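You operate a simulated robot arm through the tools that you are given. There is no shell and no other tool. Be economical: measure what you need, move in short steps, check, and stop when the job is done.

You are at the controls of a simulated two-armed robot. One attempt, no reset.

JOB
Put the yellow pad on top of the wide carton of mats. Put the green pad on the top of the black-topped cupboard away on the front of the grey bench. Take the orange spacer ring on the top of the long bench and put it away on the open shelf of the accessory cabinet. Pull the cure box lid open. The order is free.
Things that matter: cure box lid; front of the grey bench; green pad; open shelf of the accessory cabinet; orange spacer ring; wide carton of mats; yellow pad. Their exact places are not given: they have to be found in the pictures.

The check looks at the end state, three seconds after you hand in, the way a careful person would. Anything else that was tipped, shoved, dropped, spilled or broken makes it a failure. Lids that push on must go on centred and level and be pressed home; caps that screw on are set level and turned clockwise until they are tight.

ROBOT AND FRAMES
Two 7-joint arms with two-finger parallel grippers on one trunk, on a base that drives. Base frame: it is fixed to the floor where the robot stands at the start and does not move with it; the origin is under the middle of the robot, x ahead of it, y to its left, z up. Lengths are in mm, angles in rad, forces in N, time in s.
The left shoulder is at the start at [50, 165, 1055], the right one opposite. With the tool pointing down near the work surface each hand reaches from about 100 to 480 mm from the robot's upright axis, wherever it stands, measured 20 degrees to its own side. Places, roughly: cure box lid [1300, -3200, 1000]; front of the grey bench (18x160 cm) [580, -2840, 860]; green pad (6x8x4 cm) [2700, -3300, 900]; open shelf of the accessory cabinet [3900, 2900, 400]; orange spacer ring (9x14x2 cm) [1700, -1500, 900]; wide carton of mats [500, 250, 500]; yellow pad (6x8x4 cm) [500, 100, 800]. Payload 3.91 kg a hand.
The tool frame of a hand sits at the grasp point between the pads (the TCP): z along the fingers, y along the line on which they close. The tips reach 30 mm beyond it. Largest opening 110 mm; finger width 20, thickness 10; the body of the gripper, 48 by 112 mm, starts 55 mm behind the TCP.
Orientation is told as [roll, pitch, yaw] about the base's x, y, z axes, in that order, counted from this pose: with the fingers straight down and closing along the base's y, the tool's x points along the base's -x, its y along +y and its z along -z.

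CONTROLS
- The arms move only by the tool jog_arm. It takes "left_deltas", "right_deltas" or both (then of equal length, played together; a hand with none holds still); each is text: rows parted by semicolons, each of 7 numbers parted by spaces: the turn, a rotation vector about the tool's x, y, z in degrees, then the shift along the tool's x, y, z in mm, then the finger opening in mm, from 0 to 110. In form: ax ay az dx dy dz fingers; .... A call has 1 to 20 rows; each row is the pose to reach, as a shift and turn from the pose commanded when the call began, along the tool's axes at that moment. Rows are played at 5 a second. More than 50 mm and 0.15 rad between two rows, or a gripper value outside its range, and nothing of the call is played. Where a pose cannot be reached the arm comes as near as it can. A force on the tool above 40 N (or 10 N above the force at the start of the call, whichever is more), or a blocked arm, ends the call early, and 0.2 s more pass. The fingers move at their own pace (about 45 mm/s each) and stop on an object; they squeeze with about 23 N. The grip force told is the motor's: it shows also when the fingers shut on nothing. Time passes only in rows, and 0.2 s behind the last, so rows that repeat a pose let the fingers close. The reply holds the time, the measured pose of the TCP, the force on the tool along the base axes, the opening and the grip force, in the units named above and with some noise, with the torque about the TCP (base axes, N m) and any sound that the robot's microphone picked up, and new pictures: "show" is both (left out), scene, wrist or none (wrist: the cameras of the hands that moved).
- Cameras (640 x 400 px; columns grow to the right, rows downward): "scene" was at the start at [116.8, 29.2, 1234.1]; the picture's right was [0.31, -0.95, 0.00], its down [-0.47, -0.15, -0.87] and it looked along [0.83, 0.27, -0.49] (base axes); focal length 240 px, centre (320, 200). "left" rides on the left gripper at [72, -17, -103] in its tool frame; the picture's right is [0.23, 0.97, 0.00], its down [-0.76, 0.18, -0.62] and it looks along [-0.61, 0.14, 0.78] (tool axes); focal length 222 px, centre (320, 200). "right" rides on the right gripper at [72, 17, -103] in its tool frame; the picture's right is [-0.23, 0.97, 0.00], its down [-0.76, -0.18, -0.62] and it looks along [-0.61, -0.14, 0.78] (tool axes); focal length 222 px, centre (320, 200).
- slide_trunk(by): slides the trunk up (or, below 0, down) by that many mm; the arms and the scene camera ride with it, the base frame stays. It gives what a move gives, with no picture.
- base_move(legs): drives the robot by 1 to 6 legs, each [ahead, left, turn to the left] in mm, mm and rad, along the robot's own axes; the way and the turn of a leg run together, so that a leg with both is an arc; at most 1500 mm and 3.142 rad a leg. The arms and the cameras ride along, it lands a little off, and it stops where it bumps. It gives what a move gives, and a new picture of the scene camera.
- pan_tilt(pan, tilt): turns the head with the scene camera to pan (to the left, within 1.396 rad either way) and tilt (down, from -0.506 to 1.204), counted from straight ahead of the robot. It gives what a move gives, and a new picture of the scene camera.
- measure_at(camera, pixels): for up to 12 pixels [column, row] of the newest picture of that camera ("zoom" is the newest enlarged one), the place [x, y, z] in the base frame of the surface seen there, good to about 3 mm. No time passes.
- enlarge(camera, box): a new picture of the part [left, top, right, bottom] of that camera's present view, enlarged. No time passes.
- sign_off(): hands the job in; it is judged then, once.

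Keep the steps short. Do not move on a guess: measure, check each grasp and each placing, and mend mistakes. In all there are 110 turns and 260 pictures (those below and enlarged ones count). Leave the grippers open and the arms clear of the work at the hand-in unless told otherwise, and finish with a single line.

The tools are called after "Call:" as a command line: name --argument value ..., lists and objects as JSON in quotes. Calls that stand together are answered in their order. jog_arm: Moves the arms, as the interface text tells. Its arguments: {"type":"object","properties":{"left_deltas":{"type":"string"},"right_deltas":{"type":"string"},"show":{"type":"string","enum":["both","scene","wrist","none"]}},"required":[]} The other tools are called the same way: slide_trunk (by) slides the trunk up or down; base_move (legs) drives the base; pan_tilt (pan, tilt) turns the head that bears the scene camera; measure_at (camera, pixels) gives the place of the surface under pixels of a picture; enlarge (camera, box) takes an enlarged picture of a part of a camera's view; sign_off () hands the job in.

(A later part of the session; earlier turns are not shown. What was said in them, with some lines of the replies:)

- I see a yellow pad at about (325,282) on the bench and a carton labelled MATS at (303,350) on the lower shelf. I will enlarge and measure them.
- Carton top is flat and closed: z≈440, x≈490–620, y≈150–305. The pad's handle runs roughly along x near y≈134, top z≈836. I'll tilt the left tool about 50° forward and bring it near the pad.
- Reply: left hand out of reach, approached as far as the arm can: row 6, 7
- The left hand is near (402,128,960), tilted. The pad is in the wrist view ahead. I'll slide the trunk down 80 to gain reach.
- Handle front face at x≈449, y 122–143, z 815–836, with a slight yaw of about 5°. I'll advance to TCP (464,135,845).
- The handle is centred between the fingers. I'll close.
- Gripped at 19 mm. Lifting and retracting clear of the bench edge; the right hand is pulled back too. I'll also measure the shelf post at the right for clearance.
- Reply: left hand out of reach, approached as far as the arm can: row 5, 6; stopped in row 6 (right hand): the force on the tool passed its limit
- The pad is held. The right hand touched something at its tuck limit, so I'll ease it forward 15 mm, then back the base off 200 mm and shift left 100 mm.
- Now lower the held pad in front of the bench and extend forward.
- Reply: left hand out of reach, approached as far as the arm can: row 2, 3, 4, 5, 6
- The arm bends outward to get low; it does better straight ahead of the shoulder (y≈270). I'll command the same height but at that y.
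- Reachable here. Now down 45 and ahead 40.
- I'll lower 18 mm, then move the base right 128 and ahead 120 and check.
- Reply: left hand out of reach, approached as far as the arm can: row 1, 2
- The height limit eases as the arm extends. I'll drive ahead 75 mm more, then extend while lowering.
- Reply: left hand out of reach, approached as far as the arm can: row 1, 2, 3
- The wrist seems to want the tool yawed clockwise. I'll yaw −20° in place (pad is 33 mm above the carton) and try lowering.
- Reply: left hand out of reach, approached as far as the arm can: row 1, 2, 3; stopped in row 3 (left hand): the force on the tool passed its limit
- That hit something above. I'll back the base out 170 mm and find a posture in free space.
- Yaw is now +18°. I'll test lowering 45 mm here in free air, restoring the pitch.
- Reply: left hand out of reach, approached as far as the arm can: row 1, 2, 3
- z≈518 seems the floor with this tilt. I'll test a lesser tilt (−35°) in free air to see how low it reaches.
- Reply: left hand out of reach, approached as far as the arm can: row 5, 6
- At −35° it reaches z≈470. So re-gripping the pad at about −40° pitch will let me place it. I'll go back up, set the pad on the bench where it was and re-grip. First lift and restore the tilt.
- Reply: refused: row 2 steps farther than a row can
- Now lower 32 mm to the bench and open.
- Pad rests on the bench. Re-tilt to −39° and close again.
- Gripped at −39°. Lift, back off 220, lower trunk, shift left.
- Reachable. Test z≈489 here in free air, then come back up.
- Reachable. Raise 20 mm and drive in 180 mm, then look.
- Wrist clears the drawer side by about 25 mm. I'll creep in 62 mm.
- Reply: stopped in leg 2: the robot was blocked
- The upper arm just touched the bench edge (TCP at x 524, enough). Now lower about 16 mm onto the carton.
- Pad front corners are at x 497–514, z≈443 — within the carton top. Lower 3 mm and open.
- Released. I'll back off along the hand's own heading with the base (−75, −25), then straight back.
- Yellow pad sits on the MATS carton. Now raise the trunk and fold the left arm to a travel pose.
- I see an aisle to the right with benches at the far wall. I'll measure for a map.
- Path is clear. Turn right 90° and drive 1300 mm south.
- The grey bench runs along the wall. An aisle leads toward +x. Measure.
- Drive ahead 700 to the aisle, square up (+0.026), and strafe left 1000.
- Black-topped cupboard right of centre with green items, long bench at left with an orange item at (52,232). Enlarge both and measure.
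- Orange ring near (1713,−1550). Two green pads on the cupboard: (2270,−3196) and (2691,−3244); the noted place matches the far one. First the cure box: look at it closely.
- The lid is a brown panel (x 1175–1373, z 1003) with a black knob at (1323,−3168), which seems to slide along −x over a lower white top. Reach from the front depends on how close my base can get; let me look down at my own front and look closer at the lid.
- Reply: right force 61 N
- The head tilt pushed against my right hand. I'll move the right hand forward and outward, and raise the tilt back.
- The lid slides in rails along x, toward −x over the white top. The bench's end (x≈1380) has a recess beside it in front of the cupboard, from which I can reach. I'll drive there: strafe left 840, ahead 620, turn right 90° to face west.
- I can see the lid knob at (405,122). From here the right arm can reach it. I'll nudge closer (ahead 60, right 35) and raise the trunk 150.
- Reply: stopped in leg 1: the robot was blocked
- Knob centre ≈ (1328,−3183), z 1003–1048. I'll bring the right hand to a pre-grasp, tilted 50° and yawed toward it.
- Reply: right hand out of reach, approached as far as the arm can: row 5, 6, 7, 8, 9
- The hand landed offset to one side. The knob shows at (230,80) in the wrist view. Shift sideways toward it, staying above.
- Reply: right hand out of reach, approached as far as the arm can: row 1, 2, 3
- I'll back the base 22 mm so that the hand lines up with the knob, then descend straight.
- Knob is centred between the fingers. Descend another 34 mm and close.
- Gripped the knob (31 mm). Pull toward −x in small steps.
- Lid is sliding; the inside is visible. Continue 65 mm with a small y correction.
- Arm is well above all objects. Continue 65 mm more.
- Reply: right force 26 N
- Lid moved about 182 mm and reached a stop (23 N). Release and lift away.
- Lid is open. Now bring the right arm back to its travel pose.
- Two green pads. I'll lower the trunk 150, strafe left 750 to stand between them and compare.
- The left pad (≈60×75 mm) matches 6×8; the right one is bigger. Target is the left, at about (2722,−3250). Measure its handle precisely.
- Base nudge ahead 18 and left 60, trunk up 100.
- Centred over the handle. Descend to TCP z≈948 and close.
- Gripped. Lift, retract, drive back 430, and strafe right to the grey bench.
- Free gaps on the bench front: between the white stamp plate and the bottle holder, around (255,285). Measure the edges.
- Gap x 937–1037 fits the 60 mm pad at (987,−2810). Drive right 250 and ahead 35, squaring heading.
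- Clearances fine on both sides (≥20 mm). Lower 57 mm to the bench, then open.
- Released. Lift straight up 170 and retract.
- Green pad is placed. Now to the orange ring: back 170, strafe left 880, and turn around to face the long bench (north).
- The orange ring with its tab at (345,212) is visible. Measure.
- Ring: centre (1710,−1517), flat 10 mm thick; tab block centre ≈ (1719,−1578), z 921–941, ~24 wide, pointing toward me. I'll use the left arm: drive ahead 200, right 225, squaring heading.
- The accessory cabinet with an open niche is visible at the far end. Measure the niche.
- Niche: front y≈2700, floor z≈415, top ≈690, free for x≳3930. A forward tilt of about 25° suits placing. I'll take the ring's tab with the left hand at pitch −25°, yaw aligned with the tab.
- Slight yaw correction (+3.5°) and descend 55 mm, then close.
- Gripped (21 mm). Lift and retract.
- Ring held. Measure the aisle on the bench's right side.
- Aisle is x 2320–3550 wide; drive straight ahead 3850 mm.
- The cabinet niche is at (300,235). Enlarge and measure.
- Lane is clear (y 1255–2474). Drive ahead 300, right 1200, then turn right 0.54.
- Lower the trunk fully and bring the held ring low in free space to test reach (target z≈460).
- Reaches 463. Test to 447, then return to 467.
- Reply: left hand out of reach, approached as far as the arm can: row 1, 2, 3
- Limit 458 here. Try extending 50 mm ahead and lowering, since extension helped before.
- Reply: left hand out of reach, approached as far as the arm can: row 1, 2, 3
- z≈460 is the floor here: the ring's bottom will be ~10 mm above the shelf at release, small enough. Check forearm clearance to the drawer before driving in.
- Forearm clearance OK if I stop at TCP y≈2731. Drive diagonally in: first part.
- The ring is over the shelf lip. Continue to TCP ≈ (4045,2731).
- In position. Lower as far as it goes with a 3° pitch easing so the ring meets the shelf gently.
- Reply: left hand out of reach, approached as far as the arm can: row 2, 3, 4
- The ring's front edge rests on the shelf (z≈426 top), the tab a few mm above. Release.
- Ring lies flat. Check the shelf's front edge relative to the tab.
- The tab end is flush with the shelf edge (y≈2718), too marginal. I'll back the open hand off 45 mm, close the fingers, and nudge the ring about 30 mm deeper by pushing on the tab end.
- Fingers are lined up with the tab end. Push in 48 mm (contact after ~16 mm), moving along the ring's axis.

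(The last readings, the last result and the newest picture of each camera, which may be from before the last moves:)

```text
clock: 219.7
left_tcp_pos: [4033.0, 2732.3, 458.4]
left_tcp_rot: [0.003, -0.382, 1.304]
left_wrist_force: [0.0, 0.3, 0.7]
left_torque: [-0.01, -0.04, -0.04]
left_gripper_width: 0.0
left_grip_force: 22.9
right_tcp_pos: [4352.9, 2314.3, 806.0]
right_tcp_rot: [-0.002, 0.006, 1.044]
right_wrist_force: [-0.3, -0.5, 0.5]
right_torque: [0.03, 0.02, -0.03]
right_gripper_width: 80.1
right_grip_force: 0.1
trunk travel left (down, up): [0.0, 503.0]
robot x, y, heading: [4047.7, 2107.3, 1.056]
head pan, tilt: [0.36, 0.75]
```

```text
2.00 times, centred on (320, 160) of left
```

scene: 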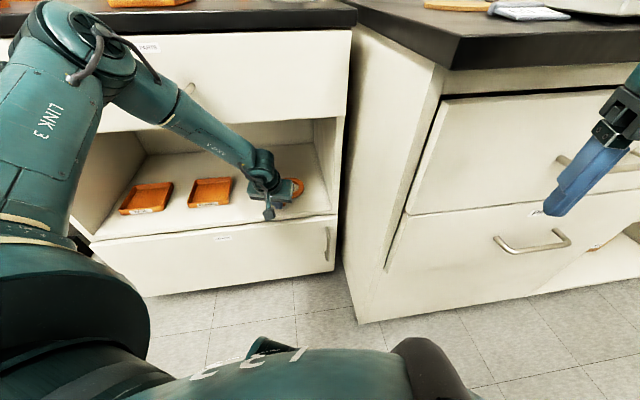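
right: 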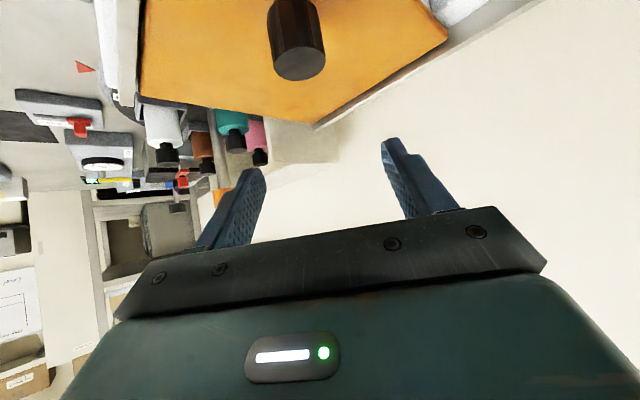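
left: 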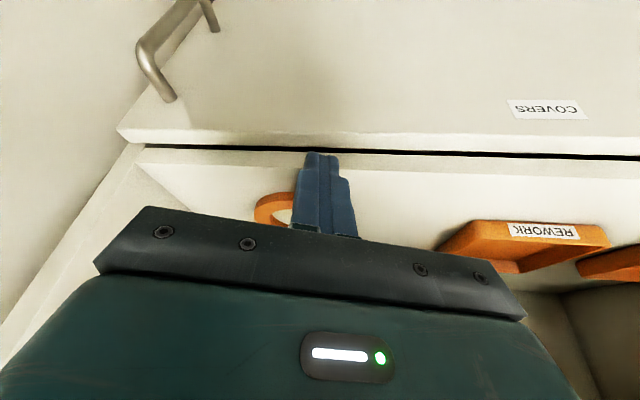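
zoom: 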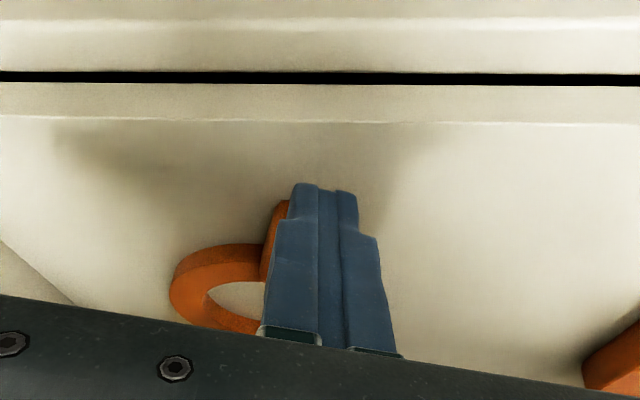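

Back off and look at the result.

Call:
base_move --legs '[[-140, -40, 0]]'

Call:
enlarge --camera "scene" --box '[180, 110, 340, 230]'

Call:
enlarge --camera "left" --box '[160, 60, 480, 260]'

```text
clock: 221.0
left_tcp_pos: [3998.9, 2592.1, 458.8]
left_tcp_rot: [0.001, -0.382, 1.306]
left_wrist_force: [0.0, 0.2, 0.4]
left_torque: [0.0, 0.0, -0.02]
left_gripper_width: 0.0
left_grip_force: 22.8
right_tcp_pos: [4319.7, 2174.7, 806.1]
right_tcp_rot: [-0.003, 0.006, 1.043]
right_wrist_force: [1.0, 0.2, -0.3]
right_torque: [0.03, 0.01, 0.01]
right_gripper_width: 79.8
right_grip_force: 0.0
trunk travel left (down, up): [0.0, 503.0]
robot x, y, heading: [4015.6, 1969.9, 1.062]
head pan, tilt: [0.36, 0.75]
```

scene: 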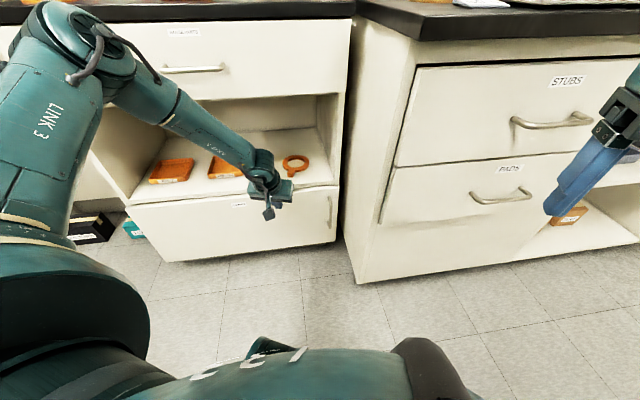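

```text
3.33 times, centred on (260, 170) of scene
```

zoom: 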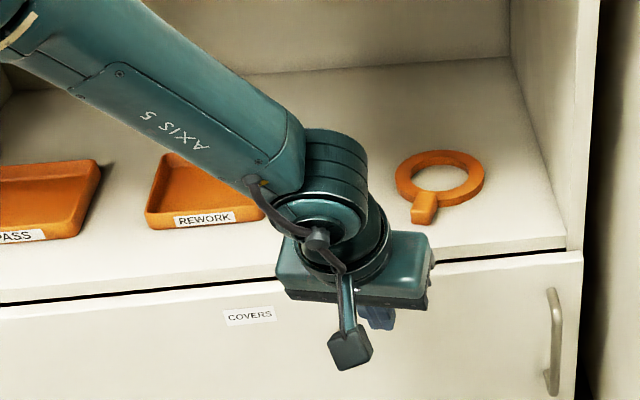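

```text
2.00 times, centred on (320, 160) of left
```

zoom: 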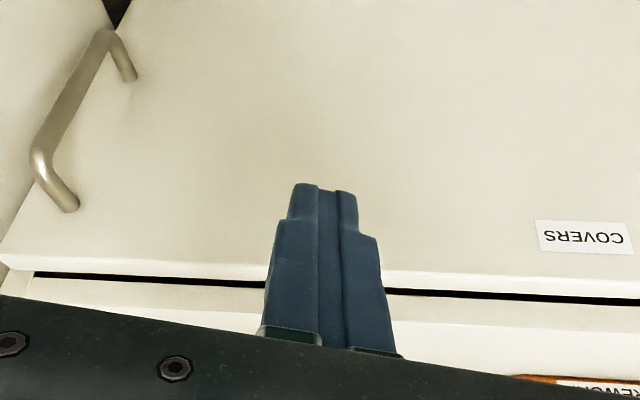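

The ring lies flat and well inside the shelf. Back away and open the left gripper.

Call:
base_move --legs '[[-150, 0, 0]]'

Call:
jog_arm --left_deltas "0 0 0 -15 0 -35 40; 0 0 0 -30 0 -70 80; 0 0 0 -30 0 -70 80" --show "scene"

```text
clock: 222.4
left_tcp_pos: [3926.3, 2459.9, 458.7]
left_tcp_rot: [0.002, -0.382, 1.303]
left_wrist_force: [-0.2, -0.3, -0.5]
left_torque: [-0.02, -0.01, 0.01]
left_gripper_width: 0.1
left_grip_force: 23.1
right_tcp_pos: [4245.5, 2041.6, 805.3]
right_tcp_rot: [-0.003, 0.006, 1.039]
right_wrist_force: [0.0, -0.5, 0.5]
right_torque: [0.0, 0.01, -0.03]
right_gripper_width: 80.3
right_grip_force: 0.1
trunk travel left (down, up): [0.0, 503.0]
robot x, y, heading: [3941.4, 1838.5, 1.053]
head pan, tilt: [0.36, 0.75]
```

scene: 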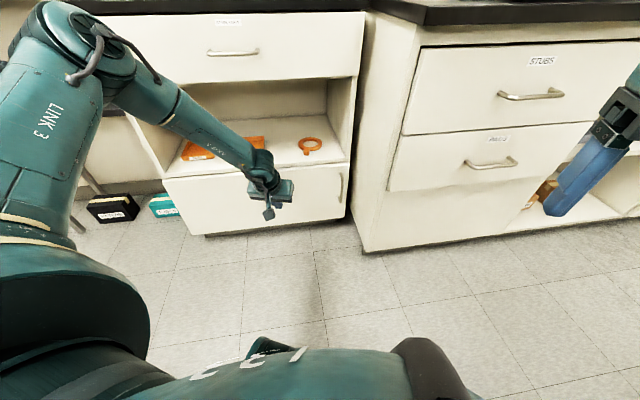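

```text
clock: 223.2
left_tcp_pos: [3927.9, 2461.7, 535.3]
left_tcp_rot: [0.001, -0.382, 1.302]
left_wrist_force: [-0.1, 0.0, -0.3]
left_torque: [0.0, 0.01, -0.04]
left_gripper_width: 67.6
left_grip_force: 0.1
right_tcp_pos: [4247.2, 2042.1, 806.2]
right_tcp_rot: [-0.005, 0.004, 1.038]
right_wrist_force: [0.0, 0.3, 0.2]
right_torque: [0.01, -0.02, 0.0]
right_gripper_width: 80.0
right_grip_force: 0.1
trunk travel left (down, up): [0.0, 503.0]
robot x, y, heading: [3945.6, 1837.8, 1.057]
head pan, tilt: [0.36, 0.75]
```

scene: 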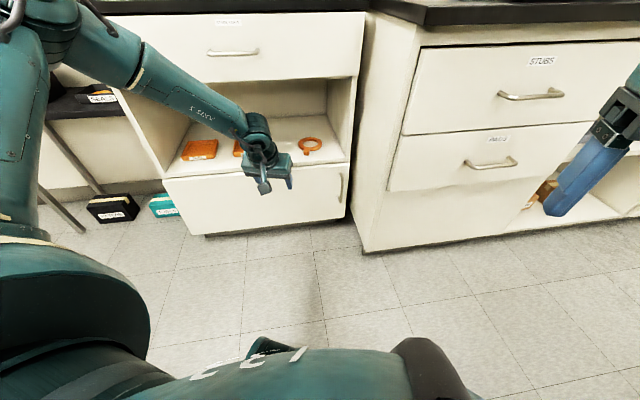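

All four tasks are in place, the grippers are open and the arms are clear. Handing in.

Call:
sign_off

```text
The job is handed in.
```

The job is handed in: yellow pad on the mats carton, green pad on the front of the grey bench, orange ring on the open shelf of the accessory cabinet, and the cure box lid slid open to its stop; my arm brushed the first bench twice, and I saw nothing moved.
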